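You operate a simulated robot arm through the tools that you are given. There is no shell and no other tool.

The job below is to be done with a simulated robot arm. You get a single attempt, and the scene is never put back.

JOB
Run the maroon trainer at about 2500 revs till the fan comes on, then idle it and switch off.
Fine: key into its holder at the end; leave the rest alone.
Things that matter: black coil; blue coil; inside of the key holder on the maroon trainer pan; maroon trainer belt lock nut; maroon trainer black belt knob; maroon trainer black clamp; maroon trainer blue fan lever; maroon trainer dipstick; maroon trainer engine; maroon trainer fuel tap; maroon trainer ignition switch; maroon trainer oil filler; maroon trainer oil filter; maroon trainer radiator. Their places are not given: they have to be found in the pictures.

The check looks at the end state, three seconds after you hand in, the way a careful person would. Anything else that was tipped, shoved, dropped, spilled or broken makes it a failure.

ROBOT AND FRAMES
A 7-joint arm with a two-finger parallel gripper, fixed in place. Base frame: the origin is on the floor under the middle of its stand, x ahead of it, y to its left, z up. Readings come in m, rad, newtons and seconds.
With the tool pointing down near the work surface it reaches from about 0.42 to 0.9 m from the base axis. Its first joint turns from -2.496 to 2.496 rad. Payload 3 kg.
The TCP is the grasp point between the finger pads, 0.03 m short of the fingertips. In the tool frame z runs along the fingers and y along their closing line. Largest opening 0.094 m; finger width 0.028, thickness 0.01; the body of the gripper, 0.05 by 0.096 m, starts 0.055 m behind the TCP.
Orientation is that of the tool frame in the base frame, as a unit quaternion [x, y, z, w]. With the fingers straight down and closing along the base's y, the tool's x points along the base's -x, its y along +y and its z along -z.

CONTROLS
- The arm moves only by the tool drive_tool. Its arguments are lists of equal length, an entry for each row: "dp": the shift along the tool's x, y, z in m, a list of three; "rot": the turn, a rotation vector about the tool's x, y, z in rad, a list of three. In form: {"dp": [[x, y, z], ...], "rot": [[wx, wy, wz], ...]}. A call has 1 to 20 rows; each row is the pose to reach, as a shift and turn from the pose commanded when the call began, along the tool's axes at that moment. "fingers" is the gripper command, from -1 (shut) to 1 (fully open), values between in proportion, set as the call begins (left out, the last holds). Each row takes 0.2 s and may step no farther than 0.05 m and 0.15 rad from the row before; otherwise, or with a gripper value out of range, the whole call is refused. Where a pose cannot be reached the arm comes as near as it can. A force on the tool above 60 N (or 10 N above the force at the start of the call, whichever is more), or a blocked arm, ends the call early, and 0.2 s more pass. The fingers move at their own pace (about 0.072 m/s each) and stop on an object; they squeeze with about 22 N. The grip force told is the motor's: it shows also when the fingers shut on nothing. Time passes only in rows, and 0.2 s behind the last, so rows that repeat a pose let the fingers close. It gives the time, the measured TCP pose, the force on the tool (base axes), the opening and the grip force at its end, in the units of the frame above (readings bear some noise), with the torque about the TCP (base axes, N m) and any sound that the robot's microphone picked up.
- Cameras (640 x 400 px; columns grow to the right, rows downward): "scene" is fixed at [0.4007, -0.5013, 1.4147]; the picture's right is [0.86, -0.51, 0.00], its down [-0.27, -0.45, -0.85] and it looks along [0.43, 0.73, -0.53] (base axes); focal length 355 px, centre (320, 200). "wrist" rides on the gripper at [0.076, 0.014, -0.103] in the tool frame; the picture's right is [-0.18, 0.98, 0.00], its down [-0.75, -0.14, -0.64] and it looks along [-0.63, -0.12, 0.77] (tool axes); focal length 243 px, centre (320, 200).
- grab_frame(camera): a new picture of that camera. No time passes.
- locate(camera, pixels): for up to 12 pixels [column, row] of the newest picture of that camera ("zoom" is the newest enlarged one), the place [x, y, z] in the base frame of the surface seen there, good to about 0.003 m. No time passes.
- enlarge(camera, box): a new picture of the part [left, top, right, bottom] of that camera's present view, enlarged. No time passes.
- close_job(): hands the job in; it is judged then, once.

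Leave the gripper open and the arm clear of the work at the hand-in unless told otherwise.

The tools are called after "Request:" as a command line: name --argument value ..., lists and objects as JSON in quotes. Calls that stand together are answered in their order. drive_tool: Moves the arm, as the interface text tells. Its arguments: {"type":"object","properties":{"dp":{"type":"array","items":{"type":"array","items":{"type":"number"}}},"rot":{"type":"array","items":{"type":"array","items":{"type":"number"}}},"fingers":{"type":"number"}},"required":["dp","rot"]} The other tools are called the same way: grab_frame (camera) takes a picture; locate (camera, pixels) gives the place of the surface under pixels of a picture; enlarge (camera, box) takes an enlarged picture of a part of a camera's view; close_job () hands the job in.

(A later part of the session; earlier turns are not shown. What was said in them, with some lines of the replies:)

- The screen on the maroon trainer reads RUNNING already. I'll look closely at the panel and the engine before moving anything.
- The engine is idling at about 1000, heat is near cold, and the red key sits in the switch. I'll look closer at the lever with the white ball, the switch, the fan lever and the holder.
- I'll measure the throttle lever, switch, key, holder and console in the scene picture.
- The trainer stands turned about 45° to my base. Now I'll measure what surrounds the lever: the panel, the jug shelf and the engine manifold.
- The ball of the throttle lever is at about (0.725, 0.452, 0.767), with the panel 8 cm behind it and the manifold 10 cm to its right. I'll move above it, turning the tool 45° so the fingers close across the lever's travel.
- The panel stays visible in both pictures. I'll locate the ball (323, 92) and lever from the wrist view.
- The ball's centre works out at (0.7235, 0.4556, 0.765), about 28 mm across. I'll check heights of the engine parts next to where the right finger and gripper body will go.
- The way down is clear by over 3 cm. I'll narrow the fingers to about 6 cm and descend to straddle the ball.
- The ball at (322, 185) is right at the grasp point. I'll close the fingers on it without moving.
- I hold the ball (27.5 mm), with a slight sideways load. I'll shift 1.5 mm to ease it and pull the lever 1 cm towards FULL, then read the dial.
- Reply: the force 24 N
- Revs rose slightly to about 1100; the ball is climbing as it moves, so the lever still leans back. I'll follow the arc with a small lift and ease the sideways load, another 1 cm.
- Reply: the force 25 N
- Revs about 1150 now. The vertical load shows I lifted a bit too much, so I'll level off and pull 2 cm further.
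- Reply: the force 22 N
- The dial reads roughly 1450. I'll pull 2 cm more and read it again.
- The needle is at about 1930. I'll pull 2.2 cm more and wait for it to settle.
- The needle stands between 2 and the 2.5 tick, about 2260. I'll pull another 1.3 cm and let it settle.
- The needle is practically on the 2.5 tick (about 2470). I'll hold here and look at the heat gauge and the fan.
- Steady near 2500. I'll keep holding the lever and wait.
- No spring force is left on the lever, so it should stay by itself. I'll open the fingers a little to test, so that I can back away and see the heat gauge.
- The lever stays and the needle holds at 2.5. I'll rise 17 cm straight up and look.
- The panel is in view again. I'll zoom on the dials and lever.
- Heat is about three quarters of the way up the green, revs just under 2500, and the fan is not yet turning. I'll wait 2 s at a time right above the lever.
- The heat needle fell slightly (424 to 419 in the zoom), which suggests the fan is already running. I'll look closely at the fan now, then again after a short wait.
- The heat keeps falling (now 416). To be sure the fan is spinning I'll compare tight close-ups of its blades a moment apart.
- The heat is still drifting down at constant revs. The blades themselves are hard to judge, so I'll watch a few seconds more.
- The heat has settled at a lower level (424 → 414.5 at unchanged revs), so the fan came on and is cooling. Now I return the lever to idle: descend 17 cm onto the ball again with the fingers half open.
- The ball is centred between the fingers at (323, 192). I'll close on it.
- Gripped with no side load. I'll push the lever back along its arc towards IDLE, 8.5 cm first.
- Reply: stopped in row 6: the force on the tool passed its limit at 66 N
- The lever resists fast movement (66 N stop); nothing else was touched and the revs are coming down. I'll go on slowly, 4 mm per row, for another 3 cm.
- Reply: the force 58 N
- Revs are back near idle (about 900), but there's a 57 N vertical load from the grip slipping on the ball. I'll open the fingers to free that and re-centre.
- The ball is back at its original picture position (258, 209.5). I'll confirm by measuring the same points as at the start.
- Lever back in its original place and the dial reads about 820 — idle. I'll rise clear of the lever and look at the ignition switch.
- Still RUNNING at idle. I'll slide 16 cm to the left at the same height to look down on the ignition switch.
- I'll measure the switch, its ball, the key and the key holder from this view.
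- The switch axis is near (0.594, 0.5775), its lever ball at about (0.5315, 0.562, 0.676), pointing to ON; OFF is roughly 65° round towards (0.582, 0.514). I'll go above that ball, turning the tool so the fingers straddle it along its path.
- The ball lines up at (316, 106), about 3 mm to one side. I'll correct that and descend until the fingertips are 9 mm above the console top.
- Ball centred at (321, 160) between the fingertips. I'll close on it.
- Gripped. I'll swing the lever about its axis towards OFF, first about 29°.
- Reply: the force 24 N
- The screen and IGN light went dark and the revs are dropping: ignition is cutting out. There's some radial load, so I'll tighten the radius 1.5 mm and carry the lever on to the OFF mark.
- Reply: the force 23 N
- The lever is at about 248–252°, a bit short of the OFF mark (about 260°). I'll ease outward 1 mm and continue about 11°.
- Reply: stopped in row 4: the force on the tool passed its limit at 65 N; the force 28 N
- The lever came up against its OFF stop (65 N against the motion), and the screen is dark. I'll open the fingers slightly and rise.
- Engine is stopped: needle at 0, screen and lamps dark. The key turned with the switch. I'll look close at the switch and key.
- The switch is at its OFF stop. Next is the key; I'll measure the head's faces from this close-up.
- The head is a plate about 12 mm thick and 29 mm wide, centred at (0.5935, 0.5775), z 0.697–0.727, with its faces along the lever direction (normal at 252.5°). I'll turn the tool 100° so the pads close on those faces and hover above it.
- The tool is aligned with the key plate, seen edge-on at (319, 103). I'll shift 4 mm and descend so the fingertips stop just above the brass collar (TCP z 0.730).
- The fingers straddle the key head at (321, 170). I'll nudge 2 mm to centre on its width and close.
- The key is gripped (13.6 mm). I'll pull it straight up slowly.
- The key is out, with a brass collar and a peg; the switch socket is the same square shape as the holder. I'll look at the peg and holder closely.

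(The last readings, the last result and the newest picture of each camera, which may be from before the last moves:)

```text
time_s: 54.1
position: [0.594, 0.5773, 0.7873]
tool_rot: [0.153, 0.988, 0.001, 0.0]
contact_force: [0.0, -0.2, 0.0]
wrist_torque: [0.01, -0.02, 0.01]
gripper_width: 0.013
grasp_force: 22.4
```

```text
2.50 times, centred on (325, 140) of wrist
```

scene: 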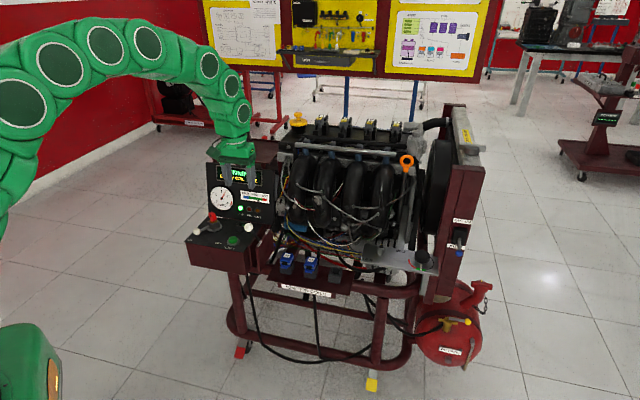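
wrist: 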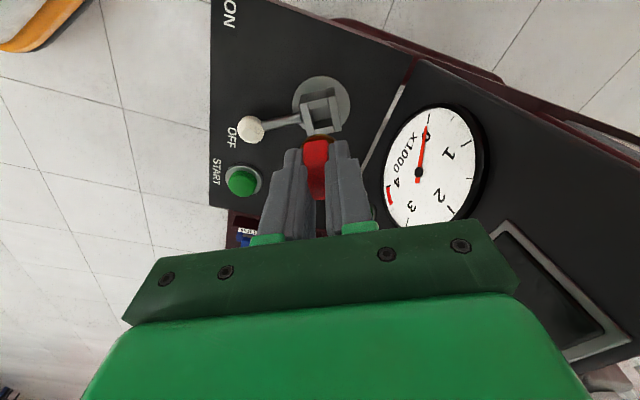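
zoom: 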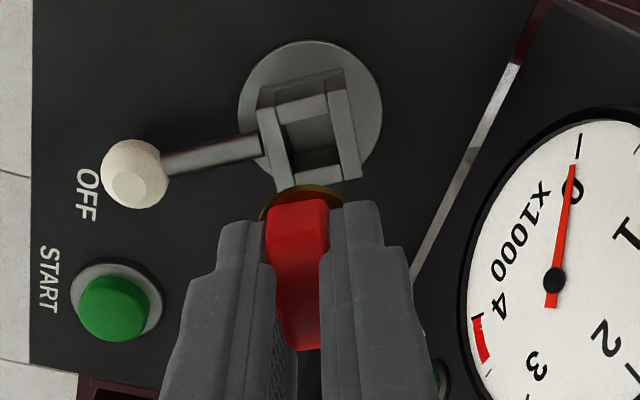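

The peg is a short tapered square about 1 cm wide. I'll measure the holder's rim and hole precisely.

Request:
enlarge --camera "scene" --box '[225, 210, 265, 240]'

Request:
locate --camera "zoom" --pixels '[[186, 210], [232, 153], [337, 168], [294, 224], [213, 198], [243, 168], [302, 178], [278, 212], [232, 207], [315, 190], [260, 195], [262, 185]]'

```text
13.33 times, centred on (245, 225) of scene
```

zoom: 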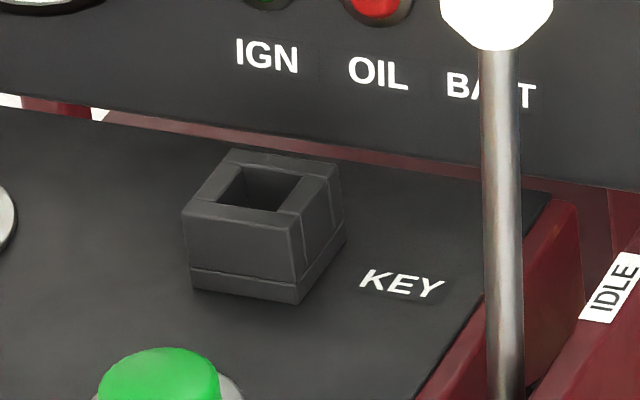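

```text
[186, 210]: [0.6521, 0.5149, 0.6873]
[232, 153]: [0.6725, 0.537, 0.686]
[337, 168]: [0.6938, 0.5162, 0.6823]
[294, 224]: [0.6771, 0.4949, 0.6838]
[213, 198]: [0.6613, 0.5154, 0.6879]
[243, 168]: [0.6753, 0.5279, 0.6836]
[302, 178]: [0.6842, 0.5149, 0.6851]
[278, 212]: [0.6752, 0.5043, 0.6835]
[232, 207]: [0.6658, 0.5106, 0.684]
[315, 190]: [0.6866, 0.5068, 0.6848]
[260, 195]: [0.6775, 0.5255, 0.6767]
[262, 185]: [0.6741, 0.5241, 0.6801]
```

Holder centre is (0.674, 0.5157), rim z 0.685, square at 45°. To get the offset exactly, I'll measure the now empty switch socket in the same way, since the key was seated there when I gripped it.

Request:
enlarge --camera "scene" --box '[205, 210, 245, 240]'

```text
13.33 times, centred on (225, 225) of scene
```

zoom: 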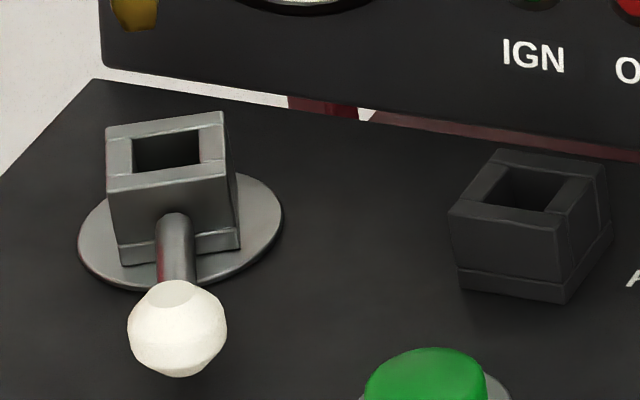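

Request:
locate --camera "zoom" --pixels '[[109, 190], [108, 131], [220, 115], [225, 173], [134, 175], [134, 141], [199, 132], [200, 164], [120, 160], [212, 145], [165, 176], [165, 131]]'

Request:
locate --camera "wrist" --pixels '[[316, 118], [304, 101], [330, 92], [337, 129], [309, 132]]'

```text
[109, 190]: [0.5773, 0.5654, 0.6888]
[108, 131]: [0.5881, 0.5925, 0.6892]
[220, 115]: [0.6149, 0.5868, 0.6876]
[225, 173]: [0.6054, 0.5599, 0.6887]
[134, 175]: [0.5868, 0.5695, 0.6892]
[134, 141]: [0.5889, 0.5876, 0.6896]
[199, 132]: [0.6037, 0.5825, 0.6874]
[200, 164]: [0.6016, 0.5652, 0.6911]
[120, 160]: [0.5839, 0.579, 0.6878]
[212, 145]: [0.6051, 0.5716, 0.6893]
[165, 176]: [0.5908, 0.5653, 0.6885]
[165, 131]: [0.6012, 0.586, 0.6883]
```

```text
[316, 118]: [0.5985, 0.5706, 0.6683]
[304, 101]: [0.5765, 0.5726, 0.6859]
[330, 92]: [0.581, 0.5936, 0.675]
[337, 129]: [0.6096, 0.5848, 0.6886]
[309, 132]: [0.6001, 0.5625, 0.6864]
```

The switch socket centre measures (0.596, 0.5762). Now I'll measure the peg and collar of the held key against the finger, to know where the peg is relative to the TCP.

Request:
enlarge --camera "scene" --box '[205, 190, 235, 220]'

Request:
locate --camera "zoom" --pixels '[[145, 241], [195, 252], [244, 230], [182, 265], [202, 265], [220, 265], [188, 288], [205, 290], [220, 285], [114, 180], [165, 180], [215, 180]]'

Request:
locate --camera "wrist" --pixels '[[316, 145], [316, 160], [316, 180], [310, 145], [323, 145], [290, 160], [345, 160]]'

```text
13.33 times, centred on (220, 205) of scene
```

zoom: 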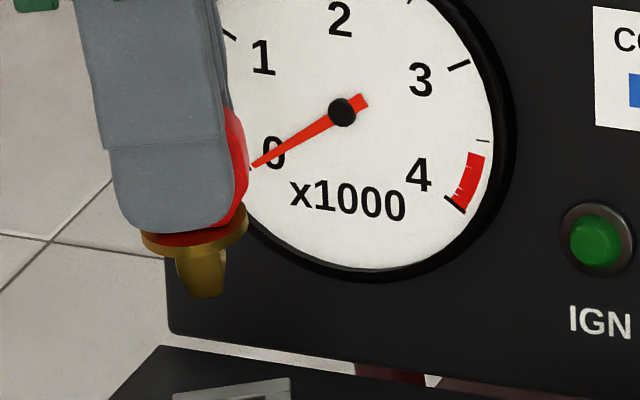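

```text
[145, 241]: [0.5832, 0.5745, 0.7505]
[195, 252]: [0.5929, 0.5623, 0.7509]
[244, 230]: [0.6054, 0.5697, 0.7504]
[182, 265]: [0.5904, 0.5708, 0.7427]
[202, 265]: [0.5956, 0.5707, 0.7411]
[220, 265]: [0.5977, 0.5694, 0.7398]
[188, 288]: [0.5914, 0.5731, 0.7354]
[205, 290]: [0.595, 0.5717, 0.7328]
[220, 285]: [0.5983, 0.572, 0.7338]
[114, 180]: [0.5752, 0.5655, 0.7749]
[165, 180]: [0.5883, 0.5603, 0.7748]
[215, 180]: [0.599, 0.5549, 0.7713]
```

```text
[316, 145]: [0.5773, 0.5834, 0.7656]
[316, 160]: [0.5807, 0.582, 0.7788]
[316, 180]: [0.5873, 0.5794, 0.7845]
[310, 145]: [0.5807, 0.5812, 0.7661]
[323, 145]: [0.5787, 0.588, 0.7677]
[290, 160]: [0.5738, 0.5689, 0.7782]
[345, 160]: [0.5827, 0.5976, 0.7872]
```

The peg sits about 2.5 mm off the TCP along the finger width, its bottom 55 mm below the TCP. I'll rise 4 cm, carry it over to the holder and turn it so its square lines up with the holder (tool x to 225°).

Request:
drive_tool --dp '[[0, 0, -0.02], [0, 0, -0.04], [-0.0116, -0.0046, -0.04], [-0.0232, -0.0091, -0.04], [-0.0349, -0.0137, -0.04], [-0.0465, -0.0182, -0.04], [-0.0581, -0.0228, -0.04], [-0.0698, -0.0274, -0.04], [-0.0814, -0.0319, -0.04], [-0.093, -0.0365, -0.04], [-0.093, -0.0365, -0.04]]' --rot '[[0, 0, 0], [0, 0, 0], [0, 0, -0.1366], [0, 0, -0.2732], [0, 0, -0.4097], [0, 0, -0.5463], [0, 0, -0.6829], [0, 0, -0.8195], [0, 0, -0.956], [0, 0, -1.0926], [0, 0, -1.0926]]'

Request:
grab_frame --camera "wrist"

Request:
enlarge --camera "scene" --box '[200, 175, 280, 240]'

```text
time_s: 56.5
position: [0.6724, 0.5155, 0.8289]
tool_rot: [-0.384, 0.923, 0.001, 0.0]
contact_force: [-0.7, -0.1, -0.8]
wrist_torque: [0.01, 0.04, -0.04]
gripper_width: 0.0132
grasp_force: 21.9
```

```text
taken
```

wrist: 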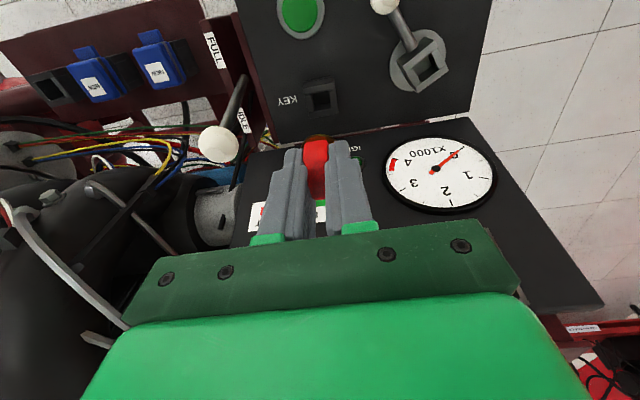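

```text
6.15 times, centred on (240, 208) of scene
```

zoom: 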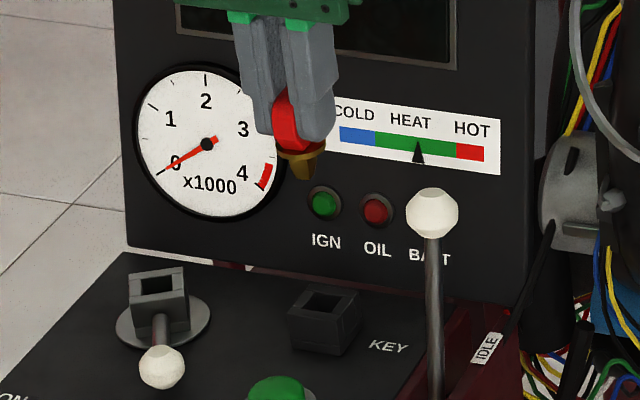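

The key hangs above the holder (hole at (321, 101) in the wrist view). I'll descend until the peg is about 1 cm above the rim and check alignment.

Request:
drive_tool --dp '[[0.0007, 0, 0.02], [0.0007, 0, 0.045], [0.0007, 0, 0.065], [0.0007, 0, 0.077], [0.0007, 0, 0.077]]' --rot '[[0, 0, 0], [0, 0, 0], [0, 0, 0], [0, 0, 0], [0, 0, 0]]'

Request:
grab_frame --camera "wrist"

Request:
enlarge --camera "scene" --box '[230, 195, 270, 235]'

```text
time_s: 57.7
position: [0.6711, 0.5138, 0.7505]
tool_rot: [-0.382, 0.924, 0.001, 0.001]
contact_force: [-0.6, 0.8, -0.2]
wrist_torque: [0.03, 0.01, 0.01]
gripper_width: 0.0129
grasp_force: 22.0
```

```text
taken
```

wrist: 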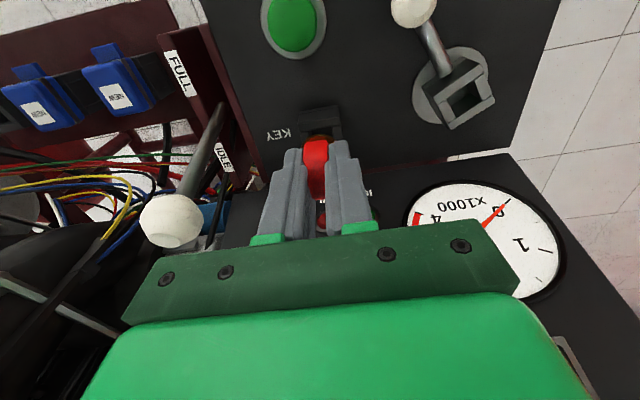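

```text
10.00 times, centred on (250, 215) of scene
```

zoom: 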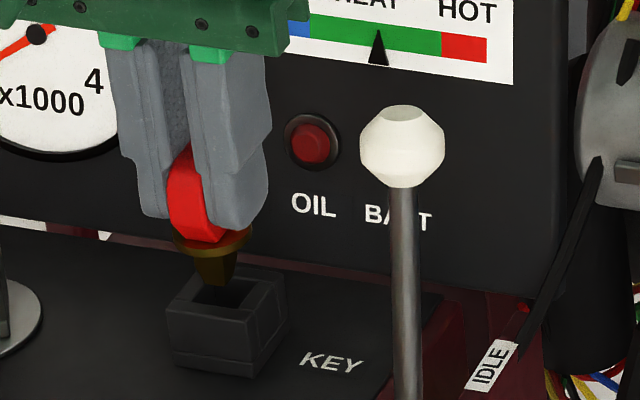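

I need to compare the peg tip with the hole, so I'll measure points on both.

Request:
locate --camera "zoom" --pixels '[[200, 262], [215, 265], [230, 262], [205, 280], [215, 283], [227, 280], [176, 240], [212, 254], [250, 236], [168, 308], [258, 325], [285, 280]]'

Request:
enlarge --camera "scene" --box '[240, 213, 264, 233]'

Request:
enlarge --camera "wrist" --box '[270, 90, 370, 170]'

```text
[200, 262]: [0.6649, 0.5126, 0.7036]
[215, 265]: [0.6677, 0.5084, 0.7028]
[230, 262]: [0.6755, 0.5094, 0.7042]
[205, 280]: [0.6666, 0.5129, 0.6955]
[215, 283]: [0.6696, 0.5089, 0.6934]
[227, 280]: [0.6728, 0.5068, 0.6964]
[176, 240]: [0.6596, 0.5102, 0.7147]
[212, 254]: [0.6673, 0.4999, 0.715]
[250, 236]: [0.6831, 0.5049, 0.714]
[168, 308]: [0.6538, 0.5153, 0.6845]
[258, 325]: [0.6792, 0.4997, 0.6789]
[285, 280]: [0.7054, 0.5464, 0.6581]
```

```text
16.00 times, centred on (252, 223) of scene
```

zoom: 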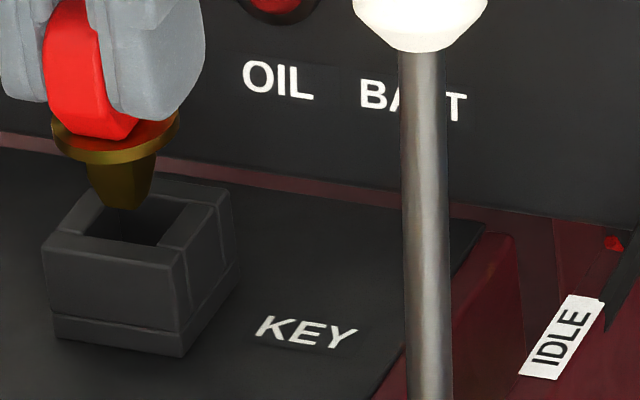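

```text
5.00 times, centred on (320, 130) of wrist
```

zoom: 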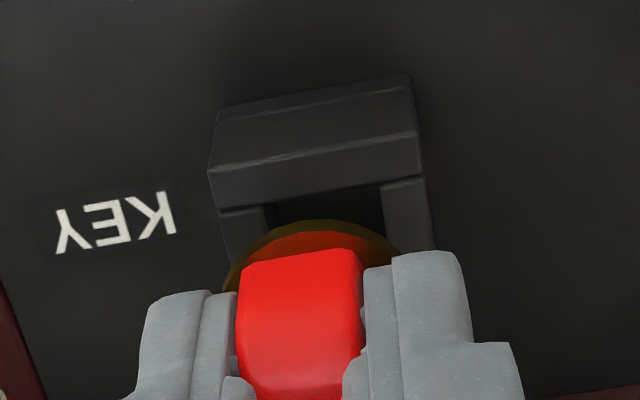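

The peg looks about 2 mm short of the hole centre (towards the front). I'll shift 1.8 mm back, then lower until the tip is just inside the rim and check.

Request:
drive_tool --dp '[[-0.0018, 0.0006, 0], [-0.0018, 0.0006, 0.004], [-0.0018, 0.0006, 0.008], [-0.0018, 0.0006, 0.012], [-0.0018, 0.0006, 0.014], [-0.0018, 0.0006, 0.014]]' --rot '[[0, 0, 0], [0, 0, 0], [0, 0, 0], [0, 0, 0], [0, 0, 0], [0, 0, 0]]'

Request:
enlarge --camera "scene" --box '[240, 213, 264, 233]'

Request:
enlarge --camera "wrist" --box '[270, 90, 370, 170]'

```text
time_s: 59.1
position: [0.6687, 0.5166, 0.7369]
tool_rot: [-0.383, 0.924, 0.001, -0.001]
contact_force: [0.2, 0.0, -0.6]
wrist_torque: [0.03, 0.01, -0.03]
gripper_width: 0.0134
grasp_force: 21.8
```

```text
16.00 times, centred on (252, 223) of scene
```

zoom: 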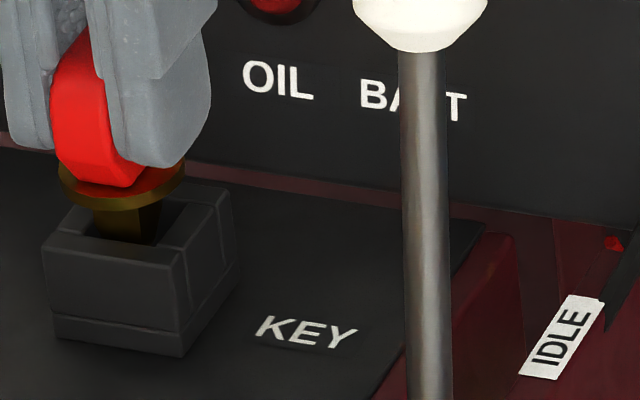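

```text
5.00 times, centred on (320, 130) of wrist
```

zoom: 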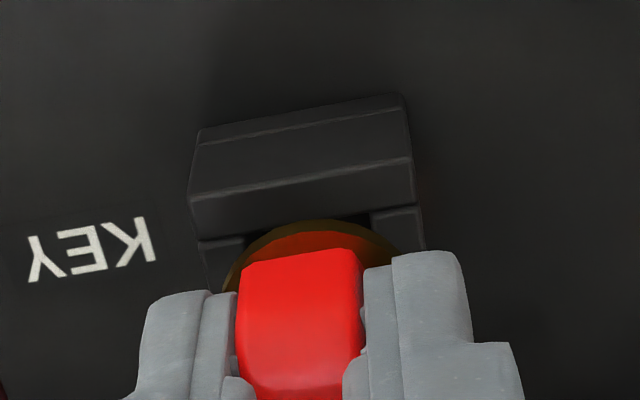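

The tip is entering without contact force. I'll measure the collar and rim in this same view to see how centred it is.

Request:
enlarge --camera "scene" --box '[236, 208, 264, 233]'

```text
16.00 times, centred on (250, 220) of scene
```

zoom: 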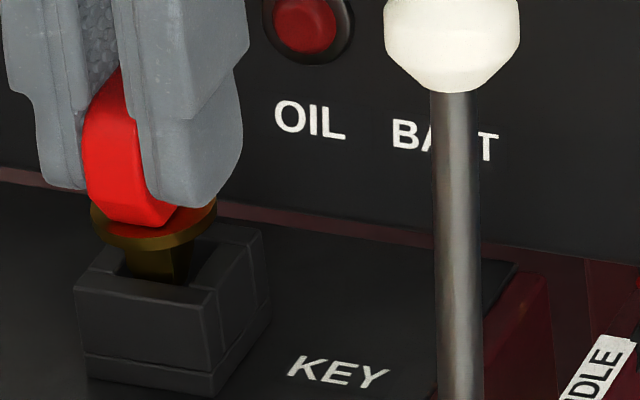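

In this view the peg axis projects about 2.4 mm left and 1.5 mm in front of the holder's centre. I'll shift by 2 mm each way and lower another 4 mm, watching the force.

Request:
drive_tool --dp '[[-0.0015, -0.002, 0], [-0.0015, -0.002, 0], [-0.0015, -0.002, 0.002], [-0.0015, -0.002, 0.004], [-0.0015, -0.002, 0.004]]' --rot '[[0, 0, 0], [0, 0, 0], [0, 0, 0], [0, 0, 0], [0, 0, 0]]'

Request:
enlarge --camera "scene" --box '[236, 208, 264, 233]'

Request:
enlarge --camera "wrist" --box '[270, 90, 370, 170]'

```text
time_s: 60.3
position: [0.6738, 0.5164, 0.7325]
tool_rot: [-0.382, 0.924, 0.001, 0.0]
contact_force: [-0.4, 0.2, -1.5]
wrist_torque: [0.01, 0.0, 0.01]
gripper_width: 0.0133
grasp_force: 22.0
```

```text
16.00 times, centred on (250, 220) of scene
```

zoom: 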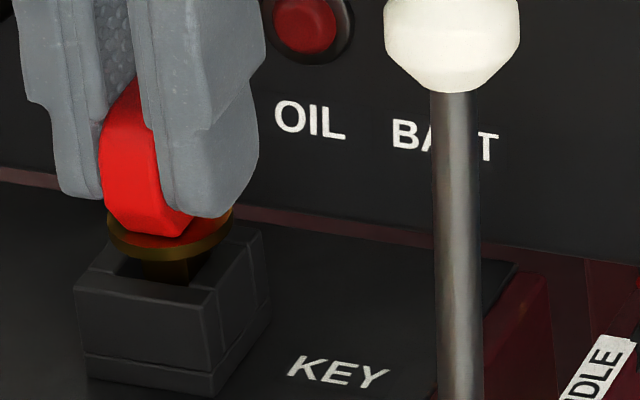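

```text
5.00 times, centred on (320, 130) of wrist
```

zoom: 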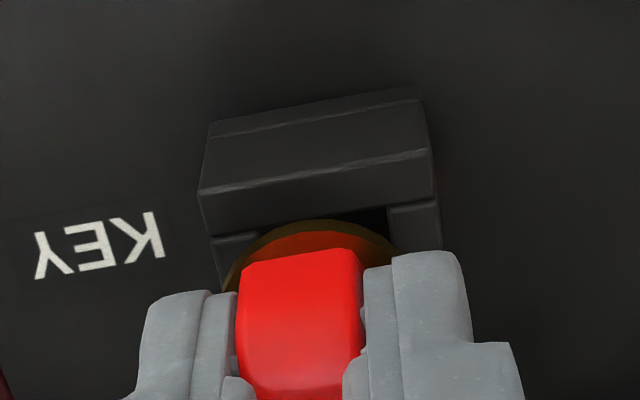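

Now well centred and free of contact. I'll lower the last 8 mm slowly.

Request:
drive_tool --dp '[[0.0, 0.0005, 0.002], [0.0, 0.0005, 0.004], [0.0, 0.0005, 0.006], [0.0, 0.0005, 0.0075], [0.0, 0.0005, 0.0075]]' --rot '[[0, 0, 0], [0, 0, 0], [0, 0, 0], [0, 0, 0], [0, 0, 0]]'

Request:
enlarge --camera "scene" --box '[236, 208, 264, 233]'

Request:
enlarge --camera "wrist" --box '[270, 90, 370, 170]'

```text
time_s: 61.5
position: [0.6733, 0.5151, 0.725]
tool_rot: [-0.383, 0.924, 0.002, 0.0]
contact_force: [-0.1, 0.4, 1.3]
wrist_torque: [-0.02, -0.02, 0.0]
gripper_width: 0.013
grasp_force: 21.7
```

```text
16.00 times, centred on (250, 220) of scene
```

zoom: 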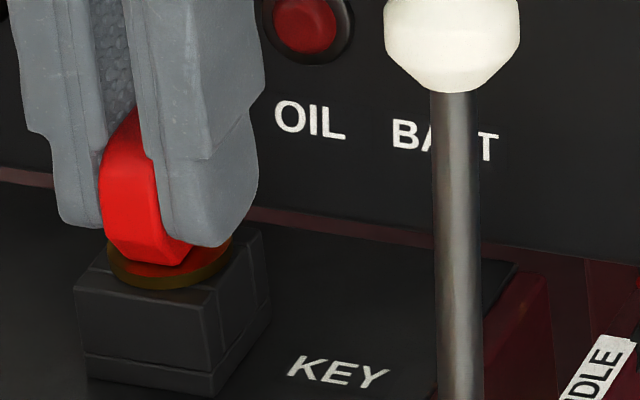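

```text
5.00 times, centred on (320, 130) of wrist
```

zoom: 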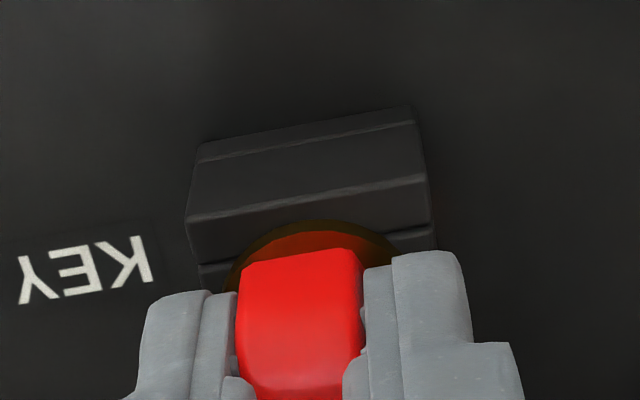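

The collar is practically on the rim, no force yet. I'll lower 2 mm more to feel it seat.

Request:
drive_tool --dp '[[0, 0, 0.001], [0, 0, 0.002], [0, 0, 0.002]]' --rot '[[0, 0, 0], [0, 0, 0], [0, 0, 0]]'

Request:
enlarge --camera "scene" --box '[236, 208, 264, 233]'

```text
time_s: 62.3
position: [0.6741, 0.5168, 0.7246]
tool_rot: [-0.383, 0.924, 0.001, 0.002]
contact_force: [-0.9, 4.9, 21.5]
wrist_torque: [0.29, 0.05, 0.03]
gripper_width: 0.0132
grasp_force: 21.9
```

```text
16.00 times, centred on (250, 220) of scene
```

zoom: 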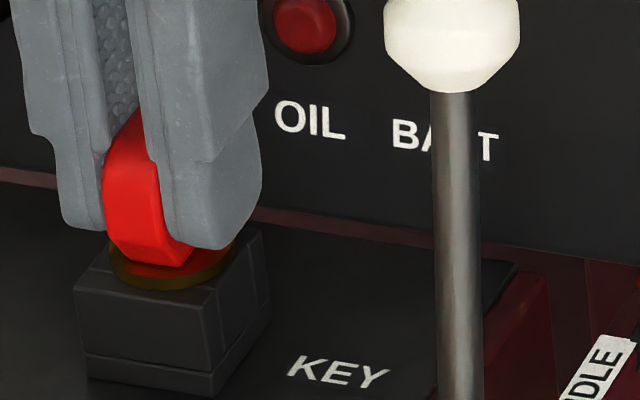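

It seats: 21 N upward at z 0.7246. I'll ease up 1 mm and open the fingers.

Request:
drive_tool --dp '[[0, 0, -0.0015], [0, 0, -0.0015], [0, 0, -0.0015], [0, 0, -0.0015]]' --rot '[[0, 0, 0], [0, 0, 0], [0, 0, 0], [0, 0, 0]]' --fingers -0.1

Request:
enlarge --camera "scene" --box '[230, 200, 270, 235]'

Request:
grab_frame --camera "wrist"

```text
time_s: 63.3
position: [0.6736, 0.5148, 0.7242]
tool_rot: [-0.383, 0.924, 0.0, -0.001]
contact_force: [0.2, 0.4, -0.7]
wrist_torque: [0.03, 0.01, -0.03]
gripper_width: 0.0426
grasp_force: 0.0
```

```text
11.43 times, centred on (250, 218) of scene
```

zoom: 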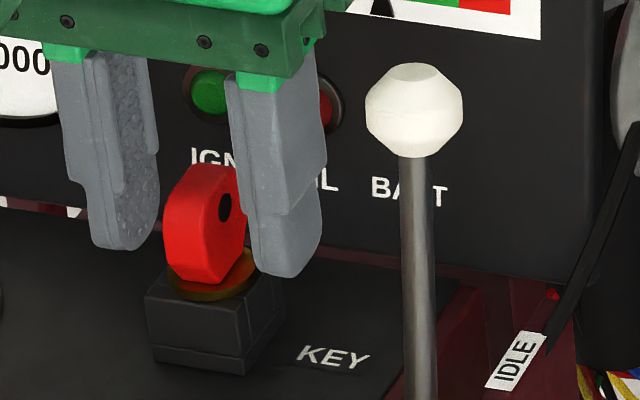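

```text
taken
```

wrist: 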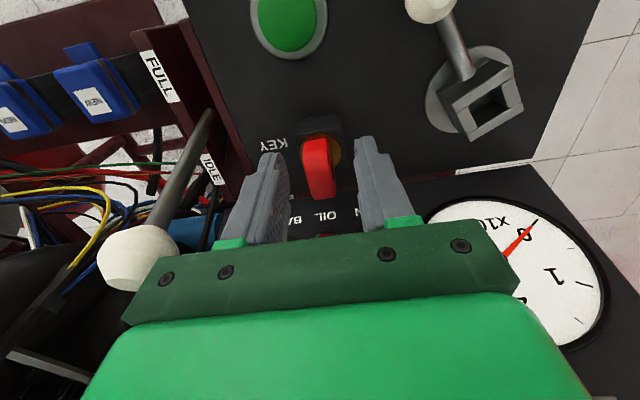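

The key stands seated in the holder, free of the fingers. I'll rise straight up.

Request:
drive_tool --dp '[[0, 0, -0.01], [0, 0, -0.03], [0, 0, -0.06], [0, 0, -0.1], [0, 0, -0.14], [0, 0, -0.18], [0, 0, -0.2], [0, 0, -0.2]]' --rot '[[0, 0, 0], [0, 0, 0], [0, 0, 0], [0, 0, 0], [0, 0, 0], [0, 0, 0], [0, 0, 0], [0, 0, 0]]'

Request:
enlarge --camera "scene" --box '[185, 155, 285, 255]'

Request:
grab_frame --camera "scene"

Request:
grab_frame --camera "wrist"

```text
time_s: 65.1
position: [0.6744, 0.5152, 0.9249]
tool_rot: [-0.382, 0.924, 0.002, 0.001]
contact_force: [0.4, -0.2, -0.2]
wrist_torque: [-0.02, 0.01, -0.02]
gripper_width: 0.0423
grasp_force: 0.1
```

```text
4.00 times, centred on (235, 205) of scene
```

zoom: 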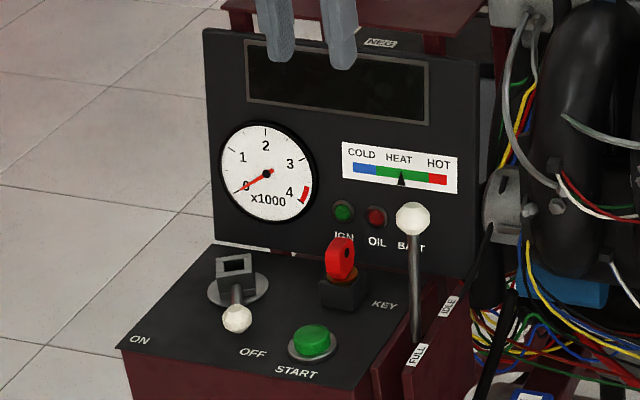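

```text
taken
```

scene: 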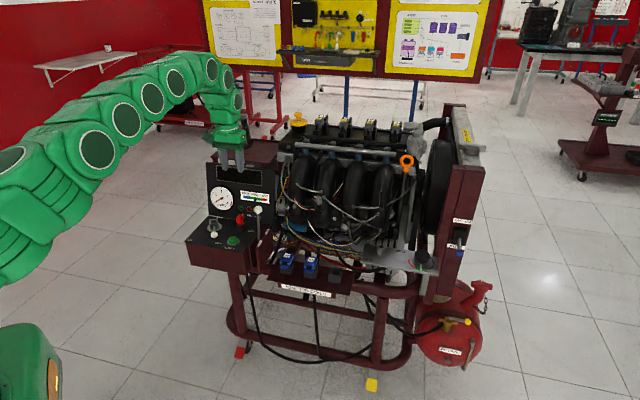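

```text
taken
```

wrist: 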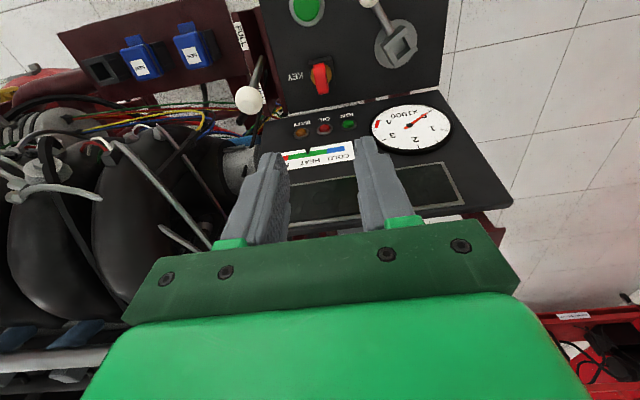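

Key in its holder, switch at OFF, lever at idle, dial at 0, and everything else where it was. I'll open the gripper and move the arm back clear of the trainer.

Request:
drive_tool --dp '[[0, 0, -0.03], [0.02, -0.002, -0.06], [0.06, -0.006, -0.08], [0.1, -0.01, -0.1], [0.14, -0.015, -0.11], [0.18, -0.019, -0.12], [0.22, -0.023, -0.13], [0.26, -0.027, -0.13], [0.3, -0.032, -0.13], [0.3, -0.032, -0.13]]' --rot '[[0, 0, 0], [0, 0, 0], [0, 0, 0], [0, 0, 0], [0, 0, 0], [0, 0, 0], [0, 0, 0], [0, 0, 0], [0, 0, 0], [0, 0, 0]]' --fingers 1

Request:
grab_frame --camera "scene"

Request:
enlarge --camera "scene" --box '[190, 195, 280, 260]'

```text
time_s: 67.3
position: [0.4858, 0.282, 1.0563]
tool_rot: [-0.382, 0.924, 0.001, 0.0]
contact_force: [-0.2, 0.0, -0.7]
wrist_torque: [0.0, 0.01, 0.02]
gripper_width: 0.0939
grasp_force: 0.1
```

```text
taken
```

scene: 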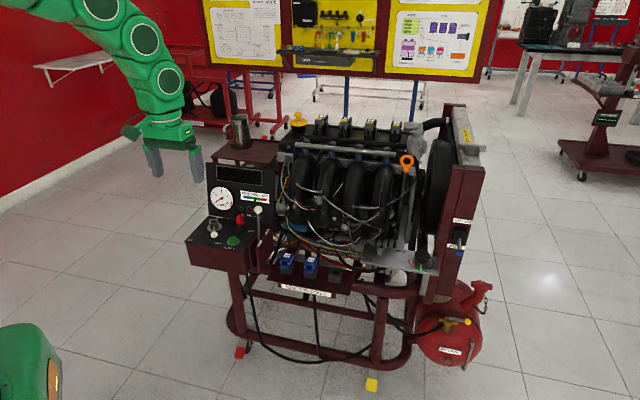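

```text
6.15 times, centred on (235, 228) of scene
```

zoom: 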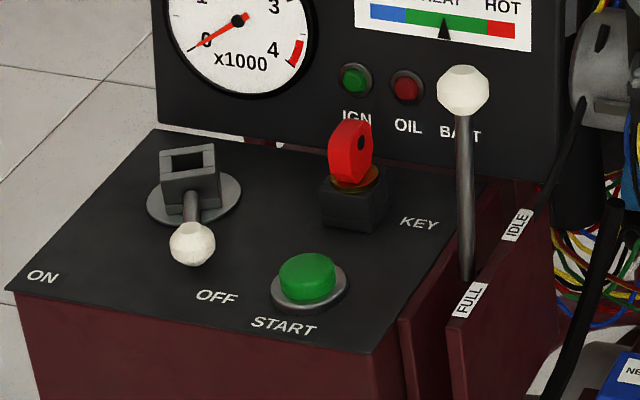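

Final view: switch at its OFF stop, key upright in the KEY holder, throttle at idle, needle at 0, gripper open and arm clear. I'm handing the job in.

Request:
close_job

```text
The job is handed in.
```

The job is done and handed in. The trainer ran at about 2500 revs until the fan came on, then idled and was switched off, and the key is now in its holder.

- **Run:** The engine was already running when I started. I opened the throttle to about 2500 and kept it there.
- **Fan:** I never clearly saw the blades turn, and the microphone reported no sound. I took the fan to be on because the heat needle fell and settled lower while the revs stayed the same.
- **Idle:** I moved the throttle back to where it started, and the dial read about 820. On the way back the lever resisted and the arm stopped itself at 66 N. I finished that move slowly.
- **Switch off:** I turned the ignition lever until it met its stop at OFF, and the arm stopped itself there at 65 N. The needle is at 0, and the screen and IGN lamp are dark.
- **Key:** It stands upright in the holder with its collar on the rim.

I touched nothing else on the trainer. The gripper is open and the arm is clear.
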